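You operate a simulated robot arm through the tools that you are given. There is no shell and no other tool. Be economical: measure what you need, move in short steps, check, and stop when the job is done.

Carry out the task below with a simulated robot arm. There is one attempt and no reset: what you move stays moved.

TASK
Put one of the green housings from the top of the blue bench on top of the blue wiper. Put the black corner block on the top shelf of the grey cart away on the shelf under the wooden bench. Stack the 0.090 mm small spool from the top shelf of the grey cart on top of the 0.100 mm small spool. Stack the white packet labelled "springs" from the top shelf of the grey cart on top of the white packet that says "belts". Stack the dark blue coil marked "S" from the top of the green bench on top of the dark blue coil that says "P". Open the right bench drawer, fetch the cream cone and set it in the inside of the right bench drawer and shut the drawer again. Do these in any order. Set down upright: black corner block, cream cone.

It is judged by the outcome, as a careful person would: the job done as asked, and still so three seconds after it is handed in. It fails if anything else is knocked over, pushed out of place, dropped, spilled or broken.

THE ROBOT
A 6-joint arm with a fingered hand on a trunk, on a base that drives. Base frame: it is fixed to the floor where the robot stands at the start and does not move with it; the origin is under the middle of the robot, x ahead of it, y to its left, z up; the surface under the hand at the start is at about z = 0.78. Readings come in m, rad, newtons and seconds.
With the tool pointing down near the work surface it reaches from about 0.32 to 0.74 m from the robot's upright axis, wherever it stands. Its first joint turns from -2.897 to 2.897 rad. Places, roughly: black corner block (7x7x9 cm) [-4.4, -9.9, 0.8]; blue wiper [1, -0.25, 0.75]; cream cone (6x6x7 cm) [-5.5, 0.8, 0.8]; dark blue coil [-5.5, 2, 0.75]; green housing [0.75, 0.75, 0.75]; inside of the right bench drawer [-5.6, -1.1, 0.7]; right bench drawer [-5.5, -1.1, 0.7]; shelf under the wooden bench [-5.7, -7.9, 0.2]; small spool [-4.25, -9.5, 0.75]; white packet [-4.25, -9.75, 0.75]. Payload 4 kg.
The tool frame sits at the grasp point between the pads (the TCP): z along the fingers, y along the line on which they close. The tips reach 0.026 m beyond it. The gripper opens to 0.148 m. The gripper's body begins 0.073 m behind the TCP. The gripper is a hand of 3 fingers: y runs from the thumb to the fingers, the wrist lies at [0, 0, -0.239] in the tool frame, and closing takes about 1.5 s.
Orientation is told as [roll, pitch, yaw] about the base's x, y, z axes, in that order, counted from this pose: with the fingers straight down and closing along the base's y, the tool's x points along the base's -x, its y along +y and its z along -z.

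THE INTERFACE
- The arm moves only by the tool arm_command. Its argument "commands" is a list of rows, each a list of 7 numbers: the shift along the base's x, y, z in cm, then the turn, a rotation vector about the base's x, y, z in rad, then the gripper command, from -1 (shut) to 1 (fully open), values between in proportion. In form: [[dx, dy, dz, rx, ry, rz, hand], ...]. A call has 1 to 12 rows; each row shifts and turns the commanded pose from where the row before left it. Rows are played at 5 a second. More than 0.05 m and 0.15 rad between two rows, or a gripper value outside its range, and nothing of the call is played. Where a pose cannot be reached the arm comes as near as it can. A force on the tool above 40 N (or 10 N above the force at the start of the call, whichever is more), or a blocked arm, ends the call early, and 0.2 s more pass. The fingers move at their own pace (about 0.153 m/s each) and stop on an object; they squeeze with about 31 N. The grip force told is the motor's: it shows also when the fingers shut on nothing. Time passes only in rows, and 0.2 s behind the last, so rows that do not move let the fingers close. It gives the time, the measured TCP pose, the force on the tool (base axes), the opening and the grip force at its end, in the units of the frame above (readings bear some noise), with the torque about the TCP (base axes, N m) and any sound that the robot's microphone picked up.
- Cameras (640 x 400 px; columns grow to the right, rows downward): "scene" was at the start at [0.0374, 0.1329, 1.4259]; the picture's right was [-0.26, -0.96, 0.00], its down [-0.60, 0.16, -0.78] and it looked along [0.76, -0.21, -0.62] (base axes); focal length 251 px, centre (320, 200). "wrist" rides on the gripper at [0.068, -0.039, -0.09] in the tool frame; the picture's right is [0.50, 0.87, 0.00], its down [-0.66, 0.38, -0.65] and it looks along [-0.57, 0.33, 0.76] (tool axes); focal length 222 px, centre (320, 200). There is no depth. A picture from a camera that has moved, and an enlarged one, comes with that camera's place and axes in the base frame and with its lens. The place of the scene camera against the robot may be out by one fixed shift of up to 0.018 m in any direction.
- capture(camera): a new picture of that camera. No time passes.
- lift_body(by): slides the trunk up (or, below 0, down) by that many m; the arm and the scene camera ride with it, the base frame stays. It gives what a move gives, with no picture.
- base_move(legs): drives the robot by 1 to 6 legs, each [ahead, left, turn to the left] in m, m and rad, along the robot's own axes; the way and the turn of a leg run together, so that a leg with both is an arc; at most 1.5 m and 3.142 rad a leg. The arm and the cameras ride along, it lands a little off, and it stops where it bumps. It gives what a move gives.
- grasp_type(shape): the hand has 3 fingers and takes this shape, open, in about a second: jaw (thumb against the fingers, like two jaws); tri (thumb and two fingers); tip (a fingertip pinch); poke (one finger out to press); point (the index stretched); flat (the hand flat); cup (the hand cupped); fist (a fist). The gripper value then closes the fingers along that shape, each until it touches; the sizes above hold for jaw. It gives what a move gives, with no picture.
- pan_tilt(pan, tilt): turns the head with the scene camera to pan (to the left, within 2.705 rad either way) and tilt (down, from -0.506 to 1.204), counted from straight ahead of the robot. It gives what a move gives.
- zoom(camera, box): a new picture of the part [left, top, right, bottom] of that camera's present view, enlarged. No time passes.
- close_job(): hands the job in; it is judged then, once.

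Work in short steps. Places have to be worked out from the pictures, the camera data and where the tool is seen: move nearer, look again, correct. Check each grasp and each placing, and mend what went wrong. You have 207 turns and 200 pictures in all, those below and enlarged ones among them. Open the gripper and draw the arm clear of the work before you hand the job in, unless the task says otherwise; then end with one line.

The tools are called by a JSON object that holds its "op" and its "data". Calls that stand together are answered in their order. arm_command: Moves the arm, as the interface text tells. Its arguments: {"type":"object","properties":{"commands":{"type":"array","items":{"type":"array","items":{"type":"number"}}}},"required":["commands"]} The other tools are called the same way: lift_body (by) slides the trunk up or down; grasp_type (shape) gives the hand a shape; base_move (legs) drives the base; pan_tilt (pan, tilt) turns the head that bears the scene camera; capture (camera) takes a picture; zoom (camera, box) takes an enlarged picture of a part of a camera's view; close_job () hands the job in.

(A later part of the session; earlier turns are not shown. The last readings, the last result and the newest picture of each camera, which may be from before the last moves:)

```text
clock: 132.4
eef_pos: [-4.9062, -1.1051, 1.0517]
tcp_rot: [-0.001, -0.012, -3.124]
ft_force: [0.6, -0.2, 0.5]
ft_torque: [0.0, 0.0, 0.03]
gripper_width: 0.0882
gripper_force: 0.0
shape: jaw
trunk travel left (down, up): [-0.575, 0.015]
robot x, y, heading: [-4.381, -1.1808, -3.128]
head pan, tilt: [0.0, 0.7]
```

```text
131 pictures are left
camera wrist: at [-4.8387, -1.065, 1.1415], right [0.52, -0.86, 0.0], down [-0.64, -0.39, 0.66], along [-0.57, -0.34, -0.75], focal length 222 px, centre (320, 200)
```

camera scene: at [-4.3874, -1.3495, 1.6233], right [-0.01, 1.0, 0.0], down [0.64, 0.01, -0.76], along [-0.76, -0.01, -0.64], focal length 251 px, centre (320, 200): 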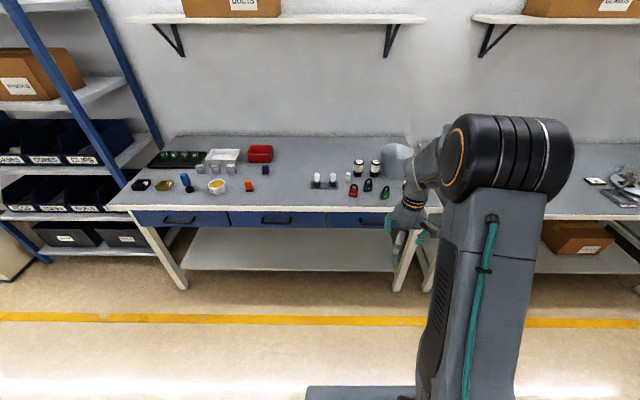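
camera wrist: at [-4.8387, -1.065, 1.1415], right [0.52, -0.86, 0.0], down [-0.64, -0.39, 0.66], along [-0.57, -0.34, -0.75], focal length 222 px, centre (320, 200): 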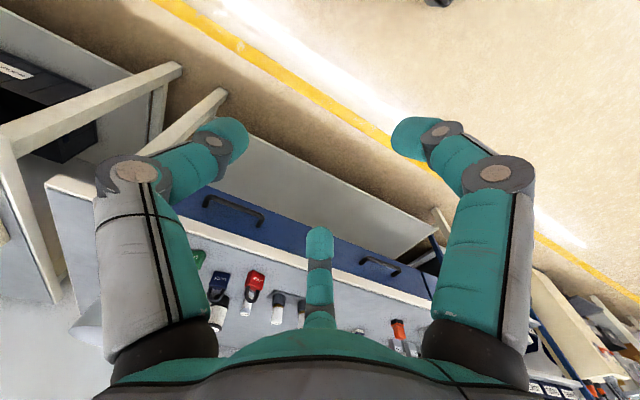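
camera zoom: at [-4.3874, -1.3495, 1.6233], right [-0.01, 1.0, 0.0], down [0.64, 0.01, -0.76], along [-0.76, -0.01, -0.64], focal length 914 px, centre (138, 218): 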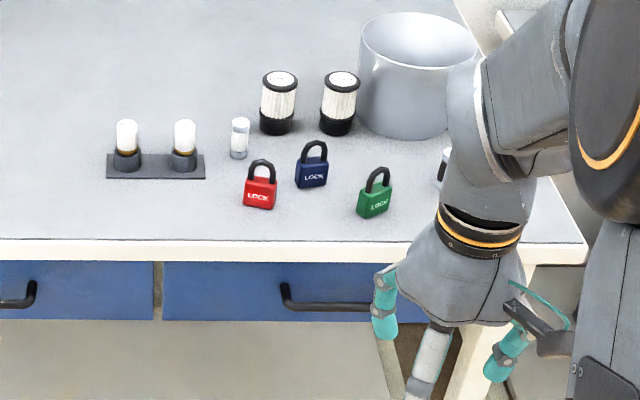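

The right drawer's handle is a bar about y -1.16…-1.0, z≈0.71, x≈-5.33. I'll reorient the hand to point horizontally at it (thumb above, fingers below) while still clear of the bench.

{"op": "arm_command", "data": {"commands": [[-2, 0, -1, 0.0863, 0.0863, 0.0863, 0.3], [-2, 0, -1, 0.0863, 0.0863, 0.0863, 0.3], [-2, 0, -2, 0.0863, 0.0863, 0.0863, 0.3], [-2, 0, -2, 0.0863, 0.0863, 0.0863, 0.3], [-2, 0, -2, 0.0863, 0.0863, 0.0863, 0.3], [-2, 0, -2, 0.0863, 0.0863, 0.0863, 0.3], [-2, 0, -2, 0.0863, 0.0863, 0.0863, 0.3]]}}

{"op": "arm_command", "data": {"commands": [[-2, 0, -2, 0.0863, 0.0863, 0.0863, 0.3], [-2, 0, -2, 0.0863, 0.0863, 0.0863, 0.3], [-2, 0, -2, 0.0863, 0.0863, 0.0863, 0.3], [-2, 0, -2, 0.0863, 0.0863, 0.0863, 0.3], [-1, 0, -2, 0.0863, 0.0863, 0.0863, 0.3], [0, 0, -2, 0.0863, 0.0863, 0.0863, 0.3], [0, 0, -2, 0.0863, 0.0863, 0.0863, 0.3], [0, 0, 0, 0, 0, 0, 0.3]]}}

{"op": "capture", "data": {"camera": "wrist"}}

{"op": "capture", "data": {"camera": "scene"}}

```text
clock: 134.0
eef_pos: [-5.0463, -1.1041, 0.9312]
tcp_rot: [-0.79, -0.336, -2.338]
ft_force: [0.0, 0.4, 0.2]
ft_torque: [0.04, 0.0, -0.02]
gripper_width: 0.0958
gripper_force: 0.1
shape: jaw
trunk travel left (down, up): [-0.575, 0.015]
robot x, y, heading: [-4.3804, -1.1832, -3.128]
head pan, tilt: [0.0, 0.7]
```

```text
clock: 135.3
eef_pos: [-5.2815, -1.2594, 0.8461]
tcp_rot: [-1.392, -0.116, -1.734]
ft_force: [59.9, 4.9, 29.7]
ft_torque: [-1.42, -0.41, 2.01]
gripper_width: 0.0915
gripper_force: 0.1
shape: jaw
out of reach, approached as far as the arm can: row 2, 3, 4, 5, 6
trunk travel left (down, up): [-0.575, 0.015]
robot x, y, heading: [-4.3762, -1.1847, -3.13]
head pan, tilt: [0.0, 0.7]
stopped in row 6: the force on the tool passed its limit at 128 N (the readings are from after the stop); the commanded pose is now the measured one
```

```text
130 pictures are left
camera wrist: at [-5.1884, -1.2006, 0.8926], right [0.22, 0.37, -0.9], down [0.59, -0.79, -0.18], along [-0.78, -0.5, -0.39], focal length 222 px, centre (320, 200)
```

wrist: 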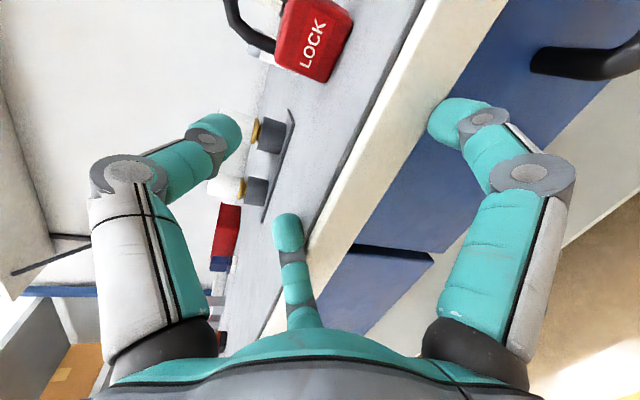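

```text
129 pictures are left
camera scene: at [-4.375, -1.3479, 1.6244], right [-0.01, 1.0, 0.0], down [0.64, 0.01, -0.77], along [-0.77, -0.01, -0.64], focal length 251 px, centre (320, 200)
```

scene: 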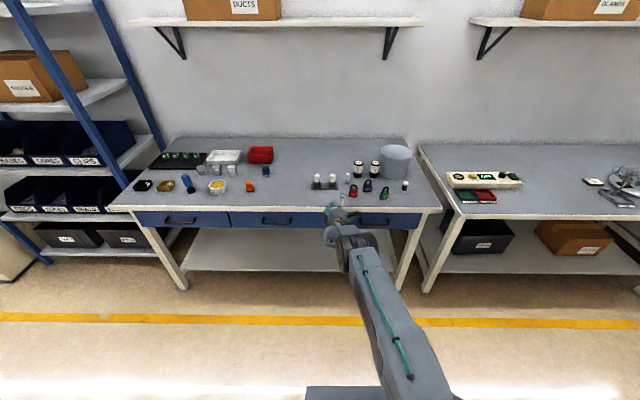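

The IK strayed and a finger bumped the bench edge. I back the base off 0.3 m and check that nothing was disturbed.

{"op": "base_move", "data": {"legs": [[-0.3, 0, 0]]}}

{"op": "zoom", "data": {"camera": "scene", "box": [110, 120, 450, 300]}}

{"op": "capture", "data": {"camera": "scene"}}

```text
clock: 137.4
eef_pos: [-4.9842, -1.2546, 0.8375]
tcp_rot: [-1.379, -0.11, -1.734]
ft_force: [-0.3, -0.3, -0.1]
ft_torque: [-0.01, 0.0, 0.02]
gripper_width: 0.0962
gripper_force: 0.0
shape: jaw
trunk travel left (down, up): [-0.575, 0.015]
robot x, y, heading: [-4.0743, -1.1816, -3.131]
head pan, tilt: [0.0, 0.7]
```

```text
1.88 times, centred on (280, 210) of scene
camera zoom: at [-4.0846, -1.3462, 1.6234], right [-0.01, 1.0, 0.0], down [0.64, 0.01, -0.76], along [-0.76, -0.01, -0.64], focal length 473 px, centre (395, 181)
```

zoom: 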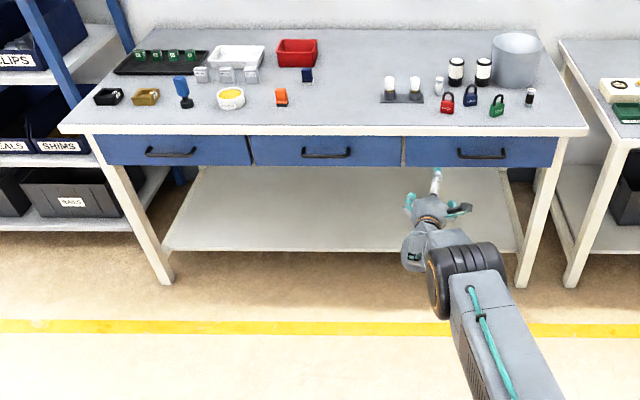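

```text
127 pictures are left
camera scene: at [-4.0846, -1.3462, 1.6234], right [-0.01, 1.0, 0.0], down [0.64, 0.01, -0.76], along [-0.76, -0.01, -0.64], focal length 251 px, centre (320, 200)
```

scene: 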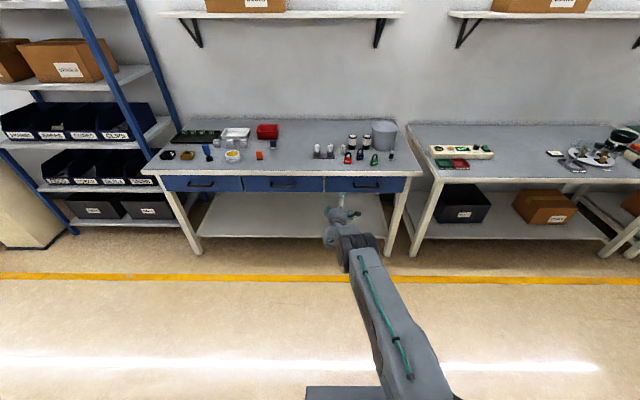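

Nothing was disturbed. I lower the trunk back to normal so the forearm is flatter, then correct the hand's orientation in free space.

{"op": "lift_body", "data": {"by": -0.2}}

{"op": "arm_command", "data": {"commands": [[0, 2, 1, 0.03, 0.05, 0.04, 0.3], [0, 3, 1, 0.03, 0.05, 0.04, 0.3], [0, 3, 1, 0.03, 0.05, 0.04, 0.3], [0, 3, 1, 0.02, 0.04, 0.04, 0.3], [0, 3, 1, 0, 0, 0, 0.3], [0, 3, 1, 0, 0, 0, 0.3], [0, 0, 0, 0, 0, 0, 0.3]]}}

{"op": "capture", "data": {"camera": "wrist"}}

```text
clock: 139.5
eef_pos: [-4.9848, -1.2541, 0.6368]
tcp_rot: [-1.382, -0.111, -1.734]
ft_force: [0.6, -0.1, 0.3]
ft_torque: [0.01, -0.01, 0.03]
gripper_width: 0.0963
gripper_force: 0.2
shape: jaw
trunk travel left (down, up): [-0.375, 0.215]
robot x, y, heading: [-4.078, -1.1823, -3.128]
head pan, tilt: [0.0, 0.7]
```

```text
clock: 141.1
eef_pos: [-5.0299, -1.206, 0.6809]
tcp_rot: [-1.544, -0.011, -1.651]
ft_force: [0.6, 0.1, -0.1]
ft_torque: [0.01, 0.0, 0.03]
gripper_width: 0.0961
gripper_force: 0.1
shape: jaw
out of reach, approached as far as the arm can: row 1, 2, 3, 4, 5, 6
trunk travel left (down, up): [-0.375, 0.215]
robot x, y, heading: [-4.0769, -1.1788, -3.133]
head pan, tilt: [0.0, 0.7]
```

```text
126 pictures are left
camera wrist: at [-4.9347, -1.145, 0.7216], right [0.06, 0.49, -0.87], down [0.61, -0.71, -0.35], along [-0.79, -0.51, -0.34], focal length 222 px, centre (320, 200)
```

wrist: 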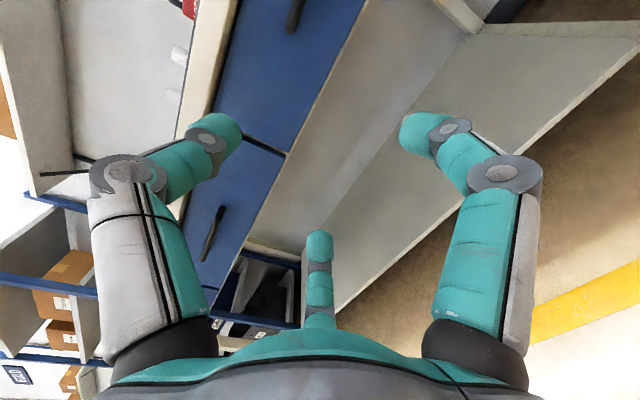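

The pose is hitting a joint limit. I roll the hand back about its own axis (closing horizontal) to see whether that's better reachable.

{"op": "arm_command", "data": {"commands": [[0, 0, 0, -0.14, 0, 0, 0.3], [0, 0, 0, -0.14, 0, 0, 0.3], [0, 0, 0, -0.14, 0, 0, 0.3], [0, 0, 0, -0.14, 0, 0, 0.3], [0, 0, 0, -0.14, 0, 0, 0.3], [0, 0, 0, -0.14, 0, 0, 0.3], [0, 0, 0, -0.14, 0, 0, 0.3], [0, 0, 0, -0.14, 0, 0, 0.3], [0, 0, 0, -0.14, 0, 0, 0.3], [0, 0, 0, -0.14, 0, 0, 0.3], [0, 0, 0, -0.14, 0, 0, 0.3], [0, 0, 0, 0, 0, 0, 0.3]]}}

{"op": "capture", "data": {"camera": "scene"}}

```text
clock: 143.7
eef_pos: [-5.0355, -1.2075, 0.6788]
tcp_rot: [-1.274, -1.188, -1.885]
ft_force: [1.3, -0.4, 0.1]
ft_torque: [0.03, 0.0, 0.01]
gripper_width: 0.096
gripper_force: 0.1
shape: jaw
out of reach, approached as far as the arm can: row 3, 4, 7, 8, 9, 10
trunk travel left (down, up): [-0.375, 0.215]
robot x, y, heading: [-4.0753, -1.1792, -3.131]
head pan, tilt: [0.0, 0.7]
```

```text
125 pictures are left
camera scene: at [-4.0847, -1.3462, 1.4234], right [-0.01, 1.0, 0.0], down [0.64, 0.01, -0.76], along [-0.76, -0.01, -0.64], focal length 251 px, centre (320, 200)
```

scene: 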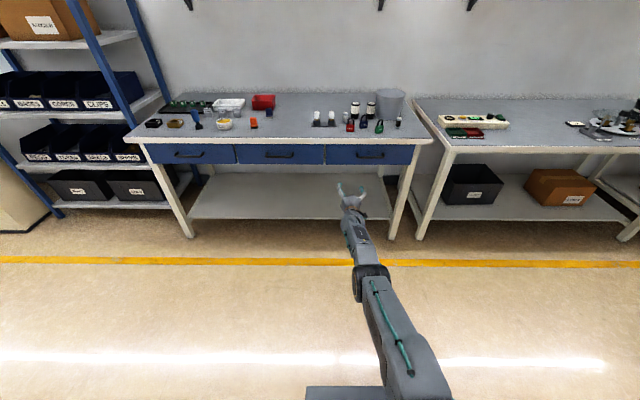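

The arm is now stretched straight; I bring the hand in toward the robot to regain room and re-level it.

{"op": "arm_command", "data": {"commands": [[3, 2, 0, 0, 0, 0, 0.3], [3, 2, 0, 0, 0, 0, 0.3], [3, 2, 0, 0, 0, 0, 0.3], [3, 2, 0.5, 0, 0, 0, 0.3], [3, 2, 1, 0, 0, 0, 0.3], [2, 1, 1, 0, 0, 0, 0.3], [0, 0, 0, 0, 0, 0, 0.3]]}}

{"op": "capture", "data": {"camera": "wrist"}}

{"op": "capture", "data": {"camera": "scene"}}

```text
clock: 145.3
eef_pos: [-5.0354, -1.2084, 0.6777]
tcp_rot: [-1.275, -1.186, -1.886]
ft_force: [0.0, 0.1, -1.2]
ft_torque: [0.02, 0.0, -0.01]
gripper_width: 0.096
gripper_force: 0.0
shape: jaw
out of reach, approached as far as the arm can: row 1, 2, 3, 4, 5, 6
trunk travel left (down, up): [-0.375, 0.215]
robot x, y, heading: [-4.0718, -1.1784, -3.13]
head pan, tilt: [0.0, 0.7]
```

```text
124 pictures are left
camera wrist: at [-4.9377, -1.1515, 0.6401], right [0.06, -0.63, -0.78], down [0.57, -0.61, 0.54], along [-0.82, -0.48, 0.32], focal length 222 px, centre (320, 200)
```

wrist: 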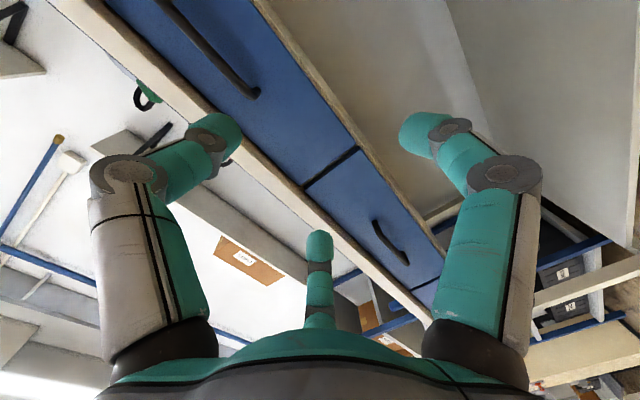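

```text
123 pictures are left
camera scene: at [-4.0848, -1.3462, 1.4234], right [-0.01, 1.0, 0.0], down [0.64, 0.01, -0.76], along [-0.76, -0.01, -0.64], focal length 251 px, centre (320, 200)
```

scene: 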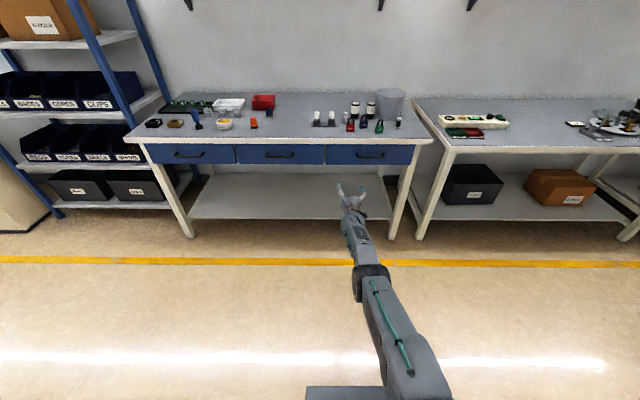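

The wrist seems unable to bend up past the forearm line, so horizontal pointing needs a low shoulder. I lower the trunk 0.33 m and raise the hand within the arm instead.

{"op": "lift_body", "data": {"by": -0.33}}

{"op": "arm_command", "data": {"commands": [[1, 0, 4, 0, 0, 0, 0.3], [1, 0, 4, 0, 0, 0, 0.3], [1, 0, 4, 0, 0, 0, 0.3], [1, 0, 4, 0, 0, 0, 0.3], [1, 0, 4, 0, 0, 0, 0.3], [1, 0, 4, 0, 0, 0, 0.3], [1, 0, 4, 0, 0, 0, 0.3], [1, 0, 4, 0, 0, 0, 0.3], [0, 0, 2, 0, 0, 0, 0.3]]}}

{"op": "capture", "data": {"camera": "scene"}}

```text
clock: 148.6
eef_pos: [-5.0356, -1.2084, 0.3493]
tcp_rot: [-1.278, -1.184, -1.884]
ft_force: [-0.2, 0.8, 0.0]
ft_torque: [-0.01, 0.03, -0.01]
gripper_width: 0.0961
gripper_force: 0.0
shape: jaw
trunk travel left (down, up): [-0.045, 0.545]
robot x, y, heading: [-4.0734, -1.1788, -3.127]
head pan, tilt: [0.0, 0.7]
```

```text
clock: 150.6
eef_pos: [-5.0742, -1.2164, 0.6401]
tcp_rot: [-1.272, -1.184, -1.887]
ft_force: [-1.1, -0.3, -1.3]
ft_torque: [0.02, 0.03, -0.03]
gripper_width: 0.096
gripper_force: 0.0
shape: jaw
out of reach, approached as far as the arm can: row 1, 2, 3, 4, 5, 6, 7, 8
trunk travel left (down, up): [-0.045, 0.545]
robot x, y, heading: [-4.074, -1.1814, -3.13]
head pan, tilt: [0.0, 0.7]
```

```text
122 pictures are left
camera scene: at [-4.0849, -1.3462, 1.0933], right [-0.01, 1.0, 0.0], down [0.64, 0.01, -0.76], along [-0.76, -0.01, -0.64], focal length 251 px, centre (320, 200)
```

scene: 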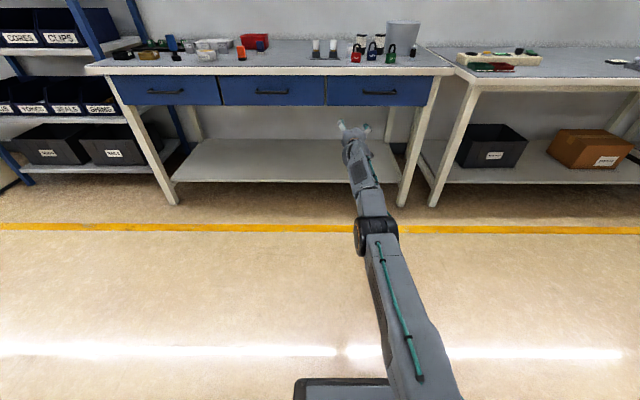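

I'll pitch the hand ~0.6 rad downward, draw it in and up, then see how far toward horizontal it can go.

{"op": "arm_command", "data": {"commands": [[2, 0.5, 0, 0, -0.13, 0, 0.3], [2, 0.5, 0, 0, -0.13, 0, 0.3], [2, 0.5, 0, 0, -0.13, 0, 0.3], [2, 0.5, 0, 0, -0.13, 0, 0.3], [2, 0.5, 0, 0, -0.13, 0, 0.3], [2, 1, 1, 0, 0, 0, 0.3], [2, 1, 1, 0, 0, 0, 0.3], [2, 1, 1, 0, 0, 0, 0.3], [2, 1, 1, 0, 0, 0, 0.3], [2, 1, 1, 0, 0, 0, 0.3], [0, 0, 0, 0, 0, 0, 0.3]]}}

{"op": "capture", "data": {"camera": "scene"}}

```text
clock: 153.0
eef_pos: [-4.959, -1.1415, 0.718]
tcp_rot: [-0.388, -0.728, -2.64]
ft_force: [-0.5, 0.0, 0.0]
ft_torque: [0.0, -0.02, 0.0]
gripper_width: 0.0961
gripper_force: 0.1
shape: jaw
out of reach, approached as far as the arm can: row 1, 2, 5, 6, 7, 8, 9, 10
trunk travel left (down, up): [-0.045, 0.545]
robot x, y, heading: [-4.0778, -1.1807, -3.131]
head pan, tilt: [0.0, 0.7]
```

```text
121 pictures are left
camera scene: at [-4.0847, -1.3462, 1.0934], right [-0.01, 1.0, 0.0], down [0.64, 0.01, -0.76], along [-0.76, -0.01, -0.64], focal length 251 px, centre (320, 200)
```

scene: 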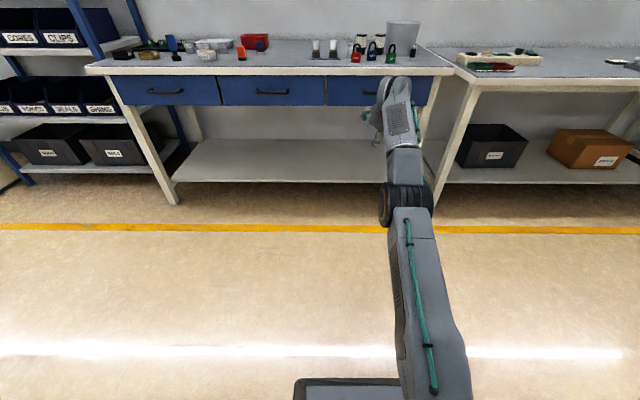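

Now I understand: the shoulder is ~0.64 m high with ~0.63 m reach, so a ~30°-down pitch works with the robot closer. I bring the hand in while correcting orientation, at this distance.

{"op": "arm_command", "data": {"commands": [[3, 1, 0, 0, 0, 0, 0.3], [3, 1, 0, 0, 0, 0, 0.3], [3, 1, 0, -0.08, 0.067, -0.048, 0.3], [3, 1, 0, -0.08, 0.067, -0.048, 0.3], [3, 1, 0, -0.08, 0.067, -0.048, 0.3], [2, 0, 0, -0.077, 0.067, -0.046, 0.3], [0, 0, 0, 0, 0, 0, 0.3]]}}

{"op": "capture", "data": {"camera": "wrist"}}

```text
clock: 154.6
eef_pos: [-4.9731, -1.0688, 0.8041]
tcp_rot: [-0.001, -1.075, 3.138]
ft_force: [-0.6, -0.3, 0.5]
ft_torque: [0.0, -0.01, -0.02]
gripper_width: 0.0961
gripper_force: 0.1
shape: jaw
out of reach, approached as far as the arm can: row 1, 2, 3, 4, 5, 6
trunk travel left (down, up): [-0.045, 0.545]
robot x, y, heading: [-4.0736, -1.1782, -3.136]
head pan, tilt: [0.0, 0.7]
```

```text
120 pictures are left
camera wrist: at [-4.8605, -1.0302, 0.7877], right [0.23, -0.87, -0.44], down [0.26, -0.38, 0.89], along [-0.94, -0.32, 0.14], focal length 222 px, centre (320, 200)
```

wrist: 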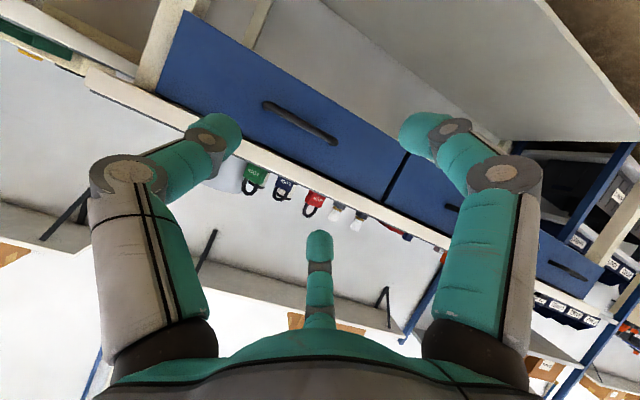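

Arm is stuck straight at the elbow. I rotate the hand back to pointing down while drawing in, which should free it.

{"op": "arm_command", "data": {"commands": [[3, 0, 1, 0, -0.134, 0, 0.3], [3, 0, 1, 0, -0.134, 0, 0.3], [3, 0, 1, 0, -0.134, 0, 0.3], [3, 0, 1, 0, -0.134, 0, 0.3], [3, 0, 1, 0, -0.134, 0, 0.3], [3, 0, 1, 0, -0.134, 0, 0.3], [3, 0, 1, 0, -0.134, 0, 0.3], [3, 0, 1, 0, -0.134, 0, 0.3], [3, 0, 0, 0, 0, 0, 0.3], [3, 0, 0, 0, 0, 0, 0.3], [0, 0, 0, 0, 0, 0, 0.3]]}}

{"op": "capture", "data": {"camera": "scene"}}

```text
clock: 157.0
eef_pos: [-4.6242, -1.0965, 0.8328]
tcp_rot: [-0.005, -0.056, 3.14]
ft_force: [-0.1, 0.4, 0.9]
ft_torque: [-0.01, 0.0, 0.02]
gripper_width: 0.0962
gripper_force: 0.1
shape: jaw
out of reach, approached as far as the arm can: row 1, 2, 3, 4, 5, 6, 7, 8
trunk travel left (down, up): [-0.045, 0.545]
robot x, y, heading: [-4.0748, -1.1796, -3.134]
head pan, tilt: [0.0, 0.7]
```

```text
119 pictures are left
camera scene: at [-4.0847, -1.3462, 1.0934], right [-0.01, 1.0, 0.0], down [0.64, 0.01, -0.76], along [-0.76, -0.01, -0.64], focal length 251 px, centre (320, 200)
```

scene: 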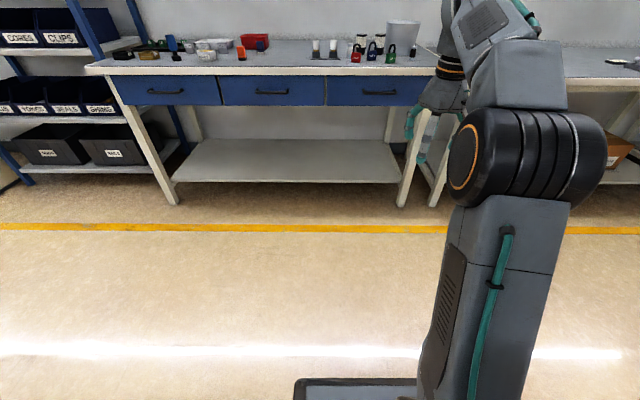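

The elbow is bent again. Now I pitch up to ~40° below horizontal while keeping the wrist at moderate radius.

{"op": "arm_command", "data": {"commands": [[-2.84, 0, -1.86, 0, 0.117, 0, 0.3], [-2.84, 0, -1.86, 0, 0.117, 0, 0.3], [-2.84, 0, -1.86, 0, 0.117, 0, 0.3], [-2.84, 0, -1.86, 0, 0.117, 0, 0.3], [-2.84, 0, -1.86, 0, 0.117, 0, 0.3], [-2.84, 0, -1.86, 0, 0.117, 0, 0.3], [-2.84, 0, -1.86, 0, 0.117, 0, 0.3], [0, 0, 0, 0, 0, 0, 0.3]]}}

{"op": "capture", "data": {"camera": "scene"}}

{"op": "capture", "data": {"camera": "wrist"}}

```text
clock: 158.8
eef_pos: [-4.8241, -1.0951, 0.7022]
tcp_rot: [-0.002, -0.874, 3.142]
ft_force: [-1.3, 0.5, -0.7]
ft_torque: [-0.02, 0.0, 0.0]
gripper_width: 0.0961
gripper_force: 0.0
shape: jaw
trunk travel left (down, up): [-0.045, 0.545]
robot x, y, heading: [-4.0782, -1.1816, -3.127]
head pan, tilt: [0.0, 0.7]
```

```text
118 pictures are left
camera scene: at [-4.0847, -1.3462, 1.0934], right [-0.01, 1.0, 0.0], down [0.64, 0.01, -0.76], along [-0.76, -0.01, -0.64], focal length 251 px, centre (320, 200)
```

scene: 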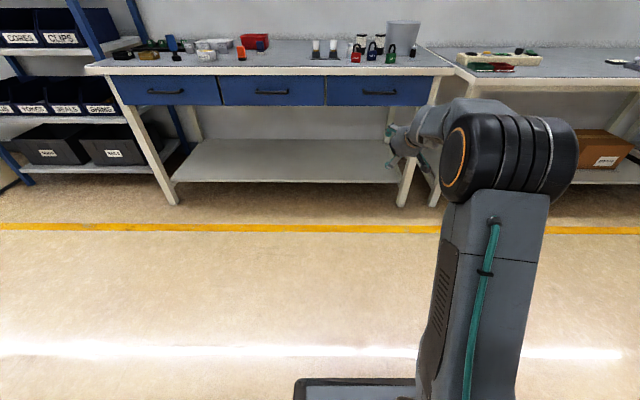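

```text
117 pictures are left
camera wrist: at [-4.7111, -1.0566, 0.7095], right [0.32, -0.87, -0.39], down [0.08, -0.38, 0.92], along [-0.95, -0.32, -0.05], focal length 222 px, centre (320, 200)
```

wrist: 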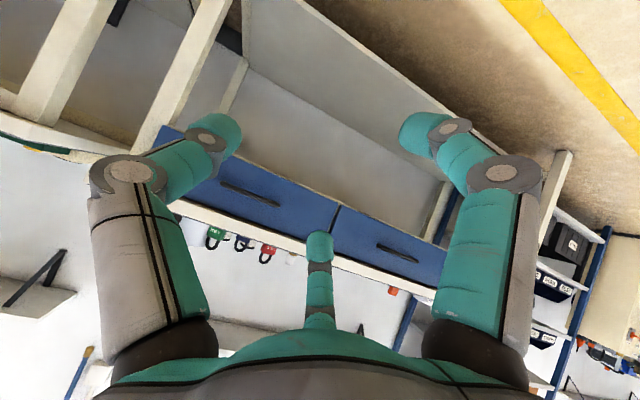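

This pose works. From two wrist views the handle is at x≈-5.30, z≈0.733, y -1.155…-1.006. I raise the hand, narrow the opening, and drive 0.36 m closer.

{"op": "arm_command", "data": {"commands": [[0, 0.5, 3, 0, 0, 0, -0.3], [0, 0.5, 3, 0, 0, 0, -0.3], [0, 0.5, 3, 0, 0, 0, -0.3], [0, 0, 0, 0, 0, 0, -0.3]]}}

{"op": "base_move", "data": {"legs": [[0.36, 0, 0]]}}

{"op": "capture", "data": {"camera": "wrist"}}

{"op": "capture", "data": {"camera": "scene"}}

```text
clock: 159.8
eef_pos: [-4.8234, -1.0799, 0.7939]
tcp_rot: [-0.002, -0.872, 3.14]
ft_force: [0.4, 1.0, 0.3]
ft_torque: [0.03, -0.01, 0.01]
gripper_width: 0.0523
gripper_force: 0.1
shape: jaw
trunk travel left (down, up): [-0.045, 0.545]
robot x, y, heading: [-4.0725, -1.1812, -3.134]
head pan, tilt: [0.0, 0.7]
```

```text
clock: 162.1
eef_pos: [-5.1803, -1.0874, 0.7934]
tcp_rot: [-0.003, -0.873, -3.138]
ft_force: [-0.1, 0.6, 1.0]
ft_torque: [0.01, 0.0, 0.03]
gripper_width: 0.0522
gripper_force: 0.0
shape: jaw
trunk travel left (down, up): [-0.045, 0.545]
robot x, y, heading: [-4.429, -1.1826, -3.123]
head pan, tilt: [0.0, 0.7]
```

```text
116 pictures are left
camera wrist: at [-5.0686, -1.0492, 0.7992], right [0.32, -0.87, -0.39], down [0.08, -0.38, 0.92], along [-0.94, -0.33, -0.05], focal length 222 px, centre (320, 200)
```

wrist: 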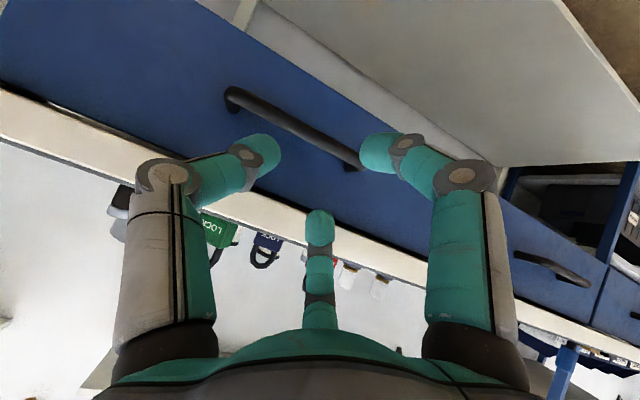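

```text
115 pictures are left
camera scene: at [-4.4405, -1.3506, 1.0934], right [-0.01, 1.0, 0.0], down [0.64, 0.01, -0.76], along [-0.76, -0.01, -0.64], focal length 251 px, centre (320, 200)
```

scene: 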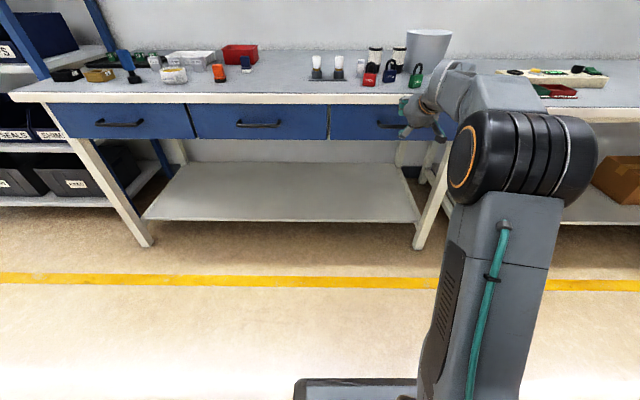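

In this roll the thumb would hit the bar head-on, so I roll the hand 90° about its pointing axis (thumb above, fingers below) at this standoff.

{"op": "arm_command", "data": {"commands": [[0, 0, 0, 0.1093, 0, 0.092, -0.3], [0, 0, 0, 0.1093, 0, 0.092, -0.3], [0, 0, 0, 0.1093, 0, 0.092, -0.3], [0, 0, 0, 0.1093, 0, 0.092, -0.3], [0, 0, 0, 0.1093, 0, 0.092, -0.3], [0, 0, 0, 0.1093, 0, 0.092, -0.3], [0, 0, 0, 0.1093, 0, 0.092, -0.3], [0, 0, 0, 0.1093, 0, 0.092, -0.3], [0, 0, 0, 0.1093, 0, 0.092, -0.3], [0, 0, 0, 0.1093, 0, 0.092, -0.3], [0, 0, 0, 0.1093, 0, 0.092, -0.3], [0, 0, 0, 0, 0, 0, -0.3]]}}

{"op": "capture", "data": {"camera": "wrist"}}

```text
clock: 164.7
eef_pos: [-5.1668, -1.2135, 0.7565]
tcp_rot: [-0.887, 0.012, -1.593]
ft_force: [-1.2, 0.8, 0.7]
ft_torque: [0.02, 0.02, 0.0]
gripper_width: 0.0521
gripper_force: 0.0
shape: jaw
out of reach, approached as far as the arm can: row 7, 8, 9, 10, 11
trunk travel left (down, up): [-0.045, 0.545]
robot x, y, heading: [-4.4323, -1.1812, -3.123]
head pan, tilt: [0.0, 0.7]
```

```text
114 pictures are left
camera wrist: at [-5.1195, -1.1485, 0.8447], right [0.56, 0.5, -0.66], down [0.73, -0.67, 0.11], along [-0.39, -0.55, -0.74], focal length 222 px, centre (320, 200)
```

wrist: 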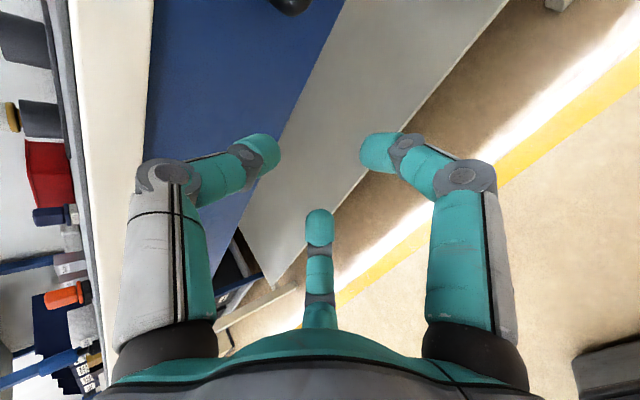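

That roll direction hits the last joint's limit. I roll the opposite way (thumb below, fingers above): back 90° first, then 90° on.

{"op": "arm_command", "data": {"commands": [[0, 1.2, 0.4, -0.1093, 0, -0.092, -0.3], [0, 1.2, 0.4, -0.1093, 0, -0.092, -0.3], [0, 1.2, 0.4, -0.1093, 0, -0.092, -0.3], [0, 1.2, 0.4, -0.1093, 0, -0.092, -0.3], [0, 1.2, 0.4, -0.1093, 0, -0.092, -0.3], [0, 1.2, 0.4, -0.1093, 0, -0.092, -0.3], [0, 1.2, 0.4, -0.1093, 0, -0.092, -0.3], [0, 1.2, 0.4, -0.1093, 0, -0.092, -0.3], [0, 1.2, 0.4, -0.1093, 0, -0.092, -0.3], [0, 1.2, 0.4, -0.1093, 0, -0.092, -0.3], [0, 0.6, 0, -0.1093, 0, -0.092, -0.3], [0, 0, 0, 0, 0, 0, -0.3]]}}

{"op": "arm_command", "data": {"commands": [[0, 0, 0, -0.1093, 0, -0.092, -0.3], [0, 0, 0, -0.1093, 0, -0.092, -0.3], [0, 0, 0, -0.1093, 0, -0.092, -0.3], [0, 0, 0, -0.1093, 0, -0.092, -0.3], [0, 0, 0, -0.1093, 0, -0.092, -0.3], [0, 0, 0, -0.1093, 0, -0.092, -0.3], [0, 0, 0, -0.1093, 0, -0.092, -0.3], [0, 0, 0, -0.1093, 0, -0.092, -0.3], [0, 0, 0, -0.1093, 0, -0.092, -0.3], [0, 0, 0, -0.1093, 0, -0.092, -0.3], [0, 0, 0, -0.1093, 0, -0.092, -0.3], [0, 0, 0, 0, 0, 0, -0.3]]}}

{"op": "capture", "data": {"camera": "wrist"}}

```text
clock: 167.3
eef_pos: [-5.1682, -1.0863, 0.7961]
tcp_rot: [-0.001, -0.872, 3.142]
ft_force: [-0.2, 0.0, -0.6]
ft_torque: [-0.03, -0.01, 0.02]
gripper_width: 0.052
gripper_force: 0.1
shape: jaw
trunk travel left (down, up): [-0.045, 0.545]
robot x, y, heading: [-4.433, -1.1827, -3.129]
head pan, tilt: [0.0, 0.7]
```

```text
clock: 169.9
eef_pos: [-5.1658, -1.0875, 0.7966]
tcp_rot: [0.869, -0.003, 1.57]
ft_force: [-0.2, 0.2, 0.1]
ft_torque: [-0.02, -0.02, -0.02]
gripper_width: 0.0523
gripper_force: 0.1
shape: jaw
trunk travel left (down, up): [-0.045, 0.545]
robot x, y, heading: [-4.4343, -1.1855, -3.128]
head pan, tilt: [0.0, 0.7]
```

```text
113 pictures are left
camera wrist: at [-5.0722, -1.1551, 0.8248], right [-0.56, -0.5, 0.66], down [0.26, 0.65, 0.71], along [-0.79, 0.57, -0.24], focal length 222 px, centre (320, 200)
```

wrist: 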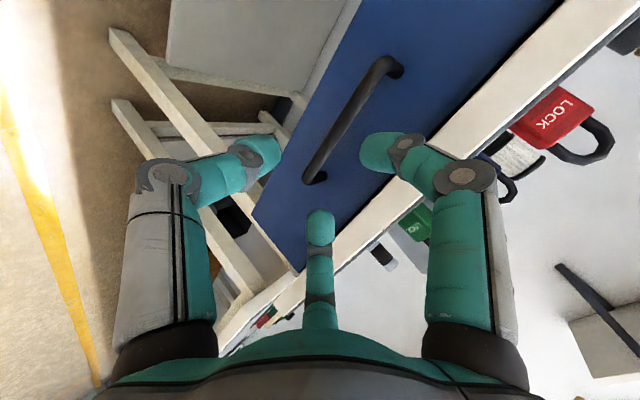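

Orientation achieved. Bar is at (x≈-5.288, z≈0.73). I approach: first forward, then diagonally along the fingers.

{"op": "arm_command", "data": {"commands": [[-3.5, 0.2, -0.6, 0, 0, 0, -0.2], [-3.6, 0, -0.6, 0, 0, 0, -0.2], [-1.2, 0, -1, 0, 0, 0, -0.2], [0, 0, 0, 0, 0, 0, -0.2]]}}

{"op": "capture", "data": {"camera": "wrist"}}

{"op": "zoom", "data": {"camera": "scene", "box": [320, 50, 480, 170]}}

```text
clock: 170.9
eef_pos: [-5.2502, -1.0852, 0.7743]
tcp_rot: [0.869, -0.003, 1.57]
ft_force: [0.2, 0.0, 0.4]
ft_torque: [0.0, 0.04, -0.03]
gripper_width: 0.0587
gripper_force: 0.1
shape: jaw
trunk travel left (down, up): [-0.045, 0.545]
robot x, y, heading: [-4.4313, -1.1829, -3.127]
head pan, tilt: [0.0, 0.7]
```

```text
112 pictures are left
camera wrist: at [-5.1557, -1.1537, 0.8032], right [-0.56, -0.5, 0.66], down [0.26, 0.65, 0.71], along [-0.79, 0.57, -0.24], focal length 222 px, centre (320, 200)
```

wrist: 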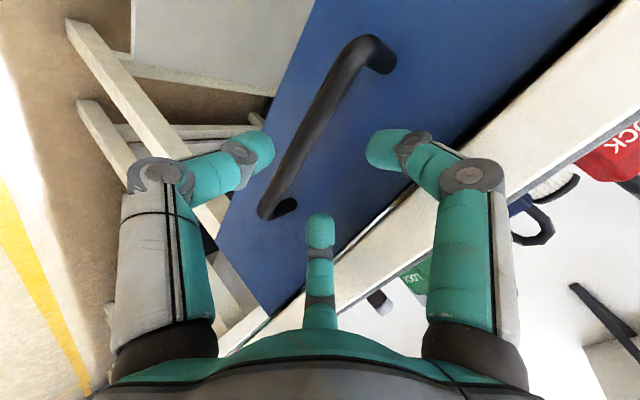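

```text
3.33 times, centred on (400, 110) of scene
camera zoom: at [-4.4405, -1.3506, 1.0934], right [-0.01, 1.0, 0.0], down [0.64, 0.01, -0.76], along [-0.76, -0.01, -0.64], focal length 838 px, centre (53, 500)
```

zoom: 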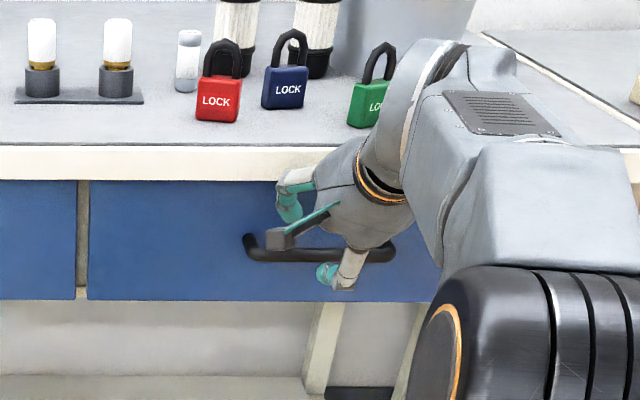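

Bar ~6.6 cm ahead along the fingers and well between thumb and fingers. I advance 5 cm along the finger axis and close.

{"op": "arm_command", "data": {"commands": [[-2, 0, -1.5, 0, 0, 0, -0.2], [-2, 0, -1.6, 0, 0, 0, -0.2], [0, 0, 0, 0, 0, 0, -0.2]]}}

{"op": "capture", "data": {"camera": "wrist"}}

```text
clock: 171.7
eef_pos: [-5.2888, -1.0865, 0.7466]
tcp_rot: [0.874, -0.004, 1.57]
ft_force: [23.6, 0.2, 8.0]
ft_torque: [0.0, 0.07, -0.01]
gripper_width: 0.0566
gripper_force: 0.0
shape: jaw
trunk travel left (down, up): [-0.045, 0.545]
robot x, y, heading: [-4.4314, -1.1814, -3.131]
head pan, tilt: [0.0, 0.7]
```

```text
110 pictures are left
camera wrist: at [-5.1947, -1.1534, 0.7742], right [-0.56, -0.5, 0.66], down [0.26, 0.65, 0.71], along [-0.79, 0.57, -0.23], focal length 222 px, centre (320, 200)
```

wrist: 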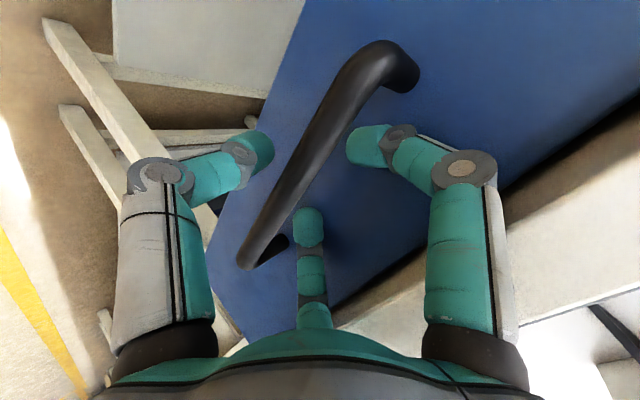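

Fingertips touch the drawer front with the bar between thumb and fingers. I back 3 mm and close.

{"op": "arm_command", "data": {"commands": [[0.3, 0, 0, 0, 0, 0, -0.2], [0, 0, 0, 0, 0, 0, -1], [0, 0, 0, 0, 0, 0, -1], [0, 0, 0, 0, 0, 0, -1], [0, 0, 0, 0, 0, 0, -1], [0, 0, 0, 0, 0, 0, -1]]}}

{"op": "capture", "data": {"camera": "wrist"}}

```text
clock: 173.1
eef_pos: [-5.2887, -1.0862, 0.7391]
tcp_rot: [0.862, 0.0, 1.569]
ft_force: [18.0, -1.1, -32.9]
ft_torque: [0.0, 0.33, -0.01]
gripper_width: 0.005
gripper_force: 30.9
shape: jaw
trunk travel left (down, up): [-0.045, 0.545]
robot x, y, heading: [-4.4349, -1.1817, -3.132]
head pan, tilt: [0.0, 0.7]
```

```text
109 pictures are left
camera wrist: at [-5.1944, -1.1533, 0.7682], right [-0.56, -0.5, 0.66], down [0.25, 0.65, 0.71], along [-0.79, 0.57, -0.24], focal length 222 px, centre (320, 200)
```

wrist: 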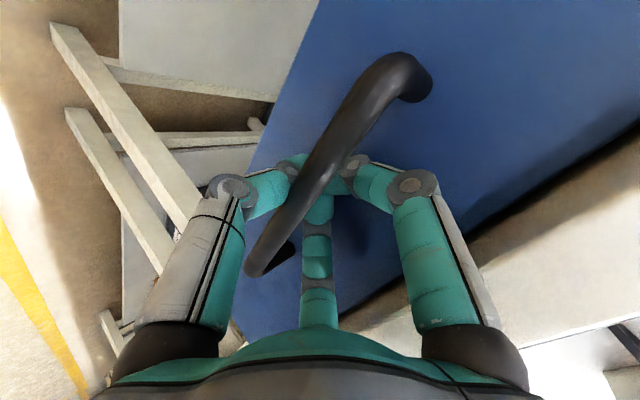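

The fingers closed behind the bar, hooking it. I pull a few cm with the arm to check it opens.

{"op": "arm_command", "data": {"commands": [[1, 0, -0.3, 0, 0, 0, -1], [2, 0, 0, 0, 0, 0, -1], [2, 0, 0, 0, 0, 0, -1], [0, 0, 0, 0, 0, 0, -1]]}}

{"op": "capture", "data": {"camera": "wrist"}}

```text
clock: 174.1
eef_pos: [-5.2382, -1.0852, 0.7381]
tcp_rot: [0.867, -0.001, 1.57]
ft_force: [0.3, -4.6, -27.5]
ft_torque: [-0.03, 0.36, -0.04]
gripper_width: 0.0035
gripper_force: 30.9
shape: jaw
trunk travel left (down, up): [-0.045, 0.545]
robot x, y, heading: [-4.4322, -1.1838, -3.125]
head pan, tilt: [0.0, 0.7]
```

```text
108 pictures are left
camera wrist: at [-5.1443, -1.1529, 0.7668], right [-0.56, -0.5, 0.66], down [0.25, 0.65, 0.71], along [-0.79, 0.57, -0.24], focal length 222 px, centre (320, 200)
```

wrist: 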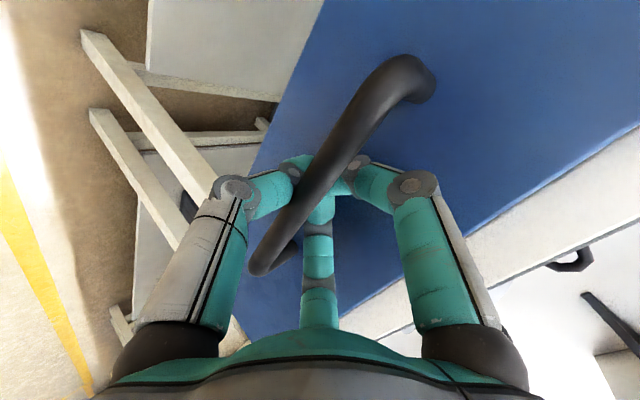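

The drawer is following. I pull it further by driving the base back 0.22 m.

{"op": "arm_command", "data": {"commands": [[0, 0, -0.3, 0, 0, 0, -1], [0, 0, 0, 0, 0, 0, -1]]}}

{"op": "base_move", "data": {"legs": [[-0.1, 0, 0], [-0.12, 0, 0]]}}

{"op": "capture", "data": {"camera": "wrist"}}

{"op": "capture", "data": {"camera": "scene"}}

```text
clock: 174.7
eef_pos: [-5.2383, -1.0844, 0.7367]
tcp_rot: [0.869, -0.004, 1.57]
ft_force: [-0.6, -5.1, -20.4]
ft_torque: [-0.05, 0.26, -0.07]
gripper_width: 0.0034
gripper_force: 31.1
shape: jaw
trunk travel left (down, up): [-0.045, 0.545]
robot x, y, heading: [-4.4293, -1.1845, -3.128]
head pan, tilt: [0.0, 0.7]
```

```text
clock: 176.7
eef_pos: [-5.0182, -1.0823, 0.7365]
tcp_rot: [0.868, -0.004, 1.569]
ft_force: [-0.8, -4.7, -12.5]
ft_torque: [-0.04, 0.09, -0.04]
gripper_width: 0.0027
gripper_force: 31.3
shape: jaw
trunk travel left (down, up): [-0.045, 0.545]
robot x, y, heading: [-4.2078, -1.18, -3.122]
head pan, tilt: [0.0, 0.7]
```

```text
107 pictures are left
camera wrist: at [-4.9232, -1.1501, 0.7655], right [-0.56, -0.5, 0.66], down [0.25, 0.65, 0.71], along [-0.79, 0.57, -0.24], focal length 222 px, centre (320, 200)
```

wrist: 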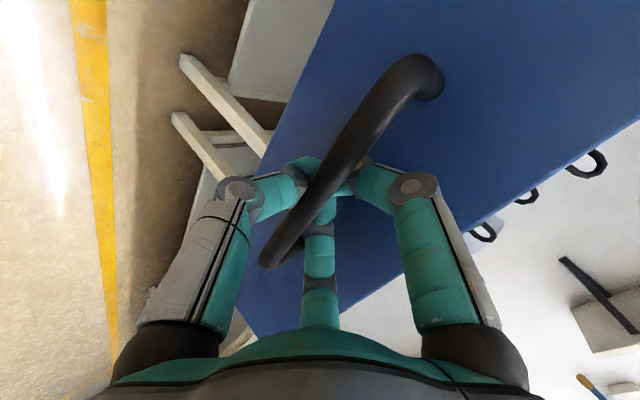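

```text
106 pictures are left
camera scene: at [-4.2209, -1.3474, 1.0933], right [-0.02, 1.0, 0.0], down [0.64, 0.01, -0.76], along [-0.76, -0.01, -0.64], focal length 251 px, centre (320, 200)
```

scene: 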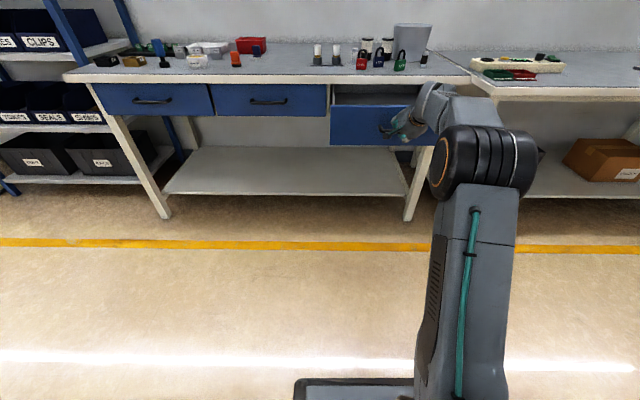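

The drawer is open ~0.27 m. I open the fingers and back out along the finger axis.

{"op": "arm_command", "data": {"commands": [[0, 0, 0, 0, 0, 0, -0.5], [0, 0, 0, 0, 0, 0, -0.2], [0, 0, 0, 0, 0, 0, -0.2], [0.8, 0, 0.6, 0, 0, 0, -0.2], [2, 0, 1.6, 0, 0, 0, -0.2], [2, 0, 1.6, 0, 0, 0, -0.2], [3, 0, 2, 0, 0, 0, -0.2], [3, 0, 3, 0, 0, 0, -0.2], [0, 0, 0, 0, 0, 0, -0.2]]}}

{"op": "capture", "data": {"camera": "wrist"}}

```text
clock: 178.7
eef_pos: [-4.9068, -1.0819, 0.8262]
tcp_rot: [0.868, -0.003, 1.571]
ft_force: [-0.3, -1.1, 0.6]
ft_torque: [0.02, 0.0, 0.01]
gripper_width: 0.0588
gripper_force: 0.0
shape: jaw
trunk travel left (down, up): [-0.045, 0.545]
robot x, y, heading: [-4.2112, -1.1802, -3.13]
head pan, tilt: [0.0, 0.7]
```

```text
105 pictures are left
camera wrist: at [-4.8129, -1.1497, 0.8544], right [-0.56, -0.5, 0.66], down [0.26, 0.65, 0.71], along [-0.79, 0.57, -0.24], focal length 222 px, centre (320, 200)
```

wrist: 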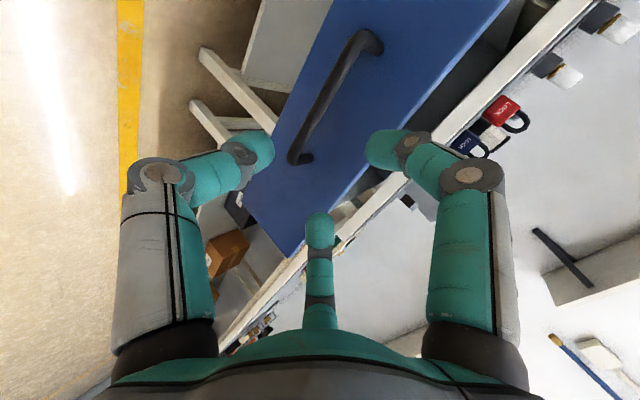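

Clear of the handle. I back the base off, rotate the hand to point down again, and raise the trunk.

{"op": "base_move", "data": {"legs": [[-0.25, 0, 0]]}}

{"op": "arm_command", "data": {"commands": [[1, 0, 0.5, 0.0565, -0.0565, 0.1219, 0], [1, 0, 0.5, 0.0565, -0.0565, 0.1219, 0], [1, 0, 0.5, 0.0565, -0.0565, 0.1219, 0], [1, 0, 0.5, 0.0565, -0.0565, 0.1219, 0], [1, 0, 0.5, 0.0565, -0.0565, 0.1219, 0], [1, 0, 0.5, 0.0565, -0.0565, 0.1219, 0], [1, 0, 0.5, 0.0565, -0.0565, 0.1219, 0], [1, 0, 0.5, 0.0565, -0.0565, 0.1219, 0], [1, 0, 0.5, 0.0565, -0.0565, 0.1219, 0], [1, 0, 0.5, 0.0565, -0.0565, 0.1219, 0], [1, 0, 0.5, 0.0565, -0.0565, 0.1219, 0], [1, 0, 0.5, 0.0565, -0.0565, 0.1219, 0]]}}

{"op": "lift_body", "data": {"by": 0.35}}

{"op": "capture", "data": {"camera": "scene"}}

```text
clock: 180.5
eef_pos: [-4.6532, -1.0783, 0.8266]
tcp_rot: [0.87, -0.002, 1.57]
ft_force: [0.2, 0.1, 0.0]
ft_torque: [-0.01, -0.01, 0.0]
gripper_width: 0.0589
gripper_force: 0.1
shape: jaw
trunk travel left (down, up): [-0.045, 0.545]
robot x, y, heading: [-3.9558, -1.1765, -3.128]
head pan, tilt: [0.0, 0.7]
```

```text
clock: 183.1
eef_pos: [-4.5173, -1.0744, 0.8629]
tcp_rot: [0.022, -0.021, 3.087]
ft_force: [0.2, 0.7, 0.8]
ft_torque: [-0.05, 0.03, 0.0]
gripper_width: 0.074
gripper_force: 0.1
shape: jaw
out of reach, approached as far as the arm can: row 9, 10, 11, 12
trunk travel left (down, up): [-0.045, 0.545]
robot x, y, heading: [-3.9626, -1.1749, -3.131]
head pan, tilt: [0.0, 0.7]
```

```text
clock: 186.5
eef_pos: [-4.5174, -1.0764, 1.2134]
tcp_rot: [0.023, -0.022, 3.089]
ft_force: [-0.2, 0.3, -0.4]
ft_torque: [0.04, -0.02, 0.0]
gripper_width: 0.0737
gripper_force: 0.1
shape: jaw
trunk travel left (down, up): [-0.395, 0.195]
robot x, y, heading: [-3.9621, -1.1733, -3.128]
head pan, tilt: [0.0, 0.7]
```

```text
104 pictures are left
camera scene: at [-3.9661, -1.3434, 1.4433], right [-0.02, 1.0, 0.0], down [0.64, 0.01, -0.76], along [-0.76, -0.01, -0.64], focal length 251 px, centre (320, 200)
```

scene: 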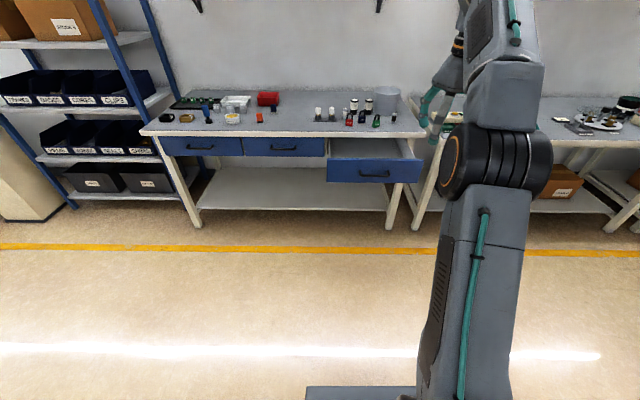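

I re-level the hand, lower it a bit, and drive to the cream cone's bench.

{"op": "arm_command", "data": {"commands": [[0, 0, -4, 0.022, -0.022, 0.053, 0.3], [0, 0, -4, 0, 0, 0, 0.3], [0, 0, -4, 0, 0, 0, 0.3], [0, 0, -3, 0, 0, 0, 0.3]]}}

{"op": "base_move", "data": {"legs": [[0, -1.5, 0], [0, -0.36, 0], [0.65, 0, 0]]}}

{"op": "capture", "data": {"camera": "wrist"}}

{"op": "capture", "data": {"camera": "scene"}}

```text
clock: 187.5
eef_pos: [-4.5168, -1.0767, 1.0662]
tcp_rot: [0.001, -0.003, 3.141]
ft_force: [-0.3, -0.9, 0.3]
ft_torque: [0.05, -0.03, 0.03]
gripper_width: 0.0958
gripper_force: 0.0
shape: jaw
trunk travel left (down, up): [-0.395, 0.195]
robot x, y, heading: [-3.9567, -1.1734, -3.126]
head pan, tilt: [0.0, 0.7]
```

```text
clock: 200.2
eef_pos: [-5.1854, 0.7957, 1.0657]
tcp_rot: [0.001, -0.003, 3.131]
ft_force: [-0.1, -0.2, -0.3]
ft_torque: [0.0, -0.05, 0.02]
gripper_width: 0.096
gripper_force: 0.0
shape: jaw
trunk travel left (down, up): [-0.395, 0.195]
robot x, y, heading: [-4.6305, 0.6924, -3.136]
head pan, tilt: [0.0, 0.7]
```

```text
103 pictures are left
camera wrist: at [-5.118, 0.8339, 1.1561], right [0.49, -0.87, 0.0], down [-0.66, -0.37, 0.65], along [-0.57, -0.32, -0.76], focal length 222 px, centre (320, 200)
```

wrist: 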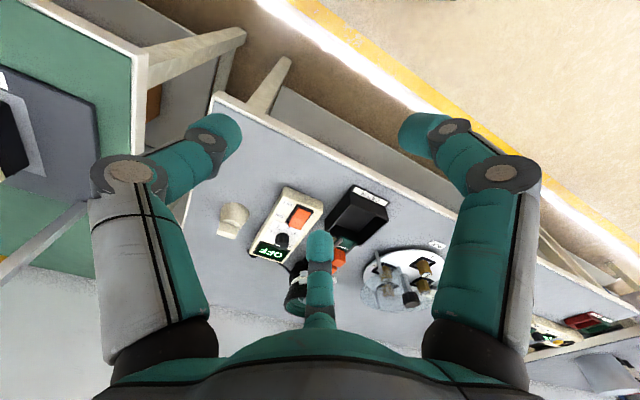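

```text
102 pictures are left
camera scene: at [-4.6375, 0.5231, 1.4434], right [-0.01, 1.0, 0.0], down [0.64, 0.0, -0.76], along [-0.76, 0.0, -0.64], focal length 251 px, centre (320, 200)
```

scene: 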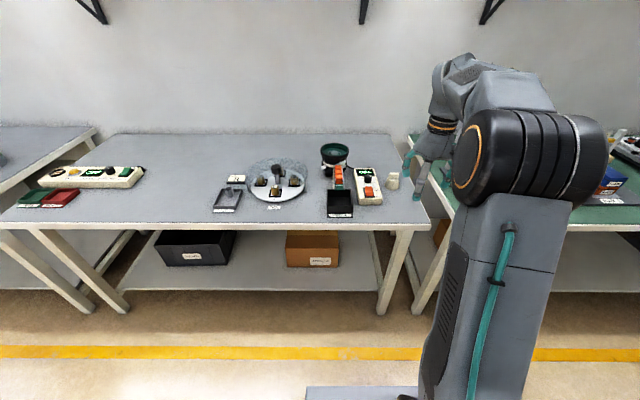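

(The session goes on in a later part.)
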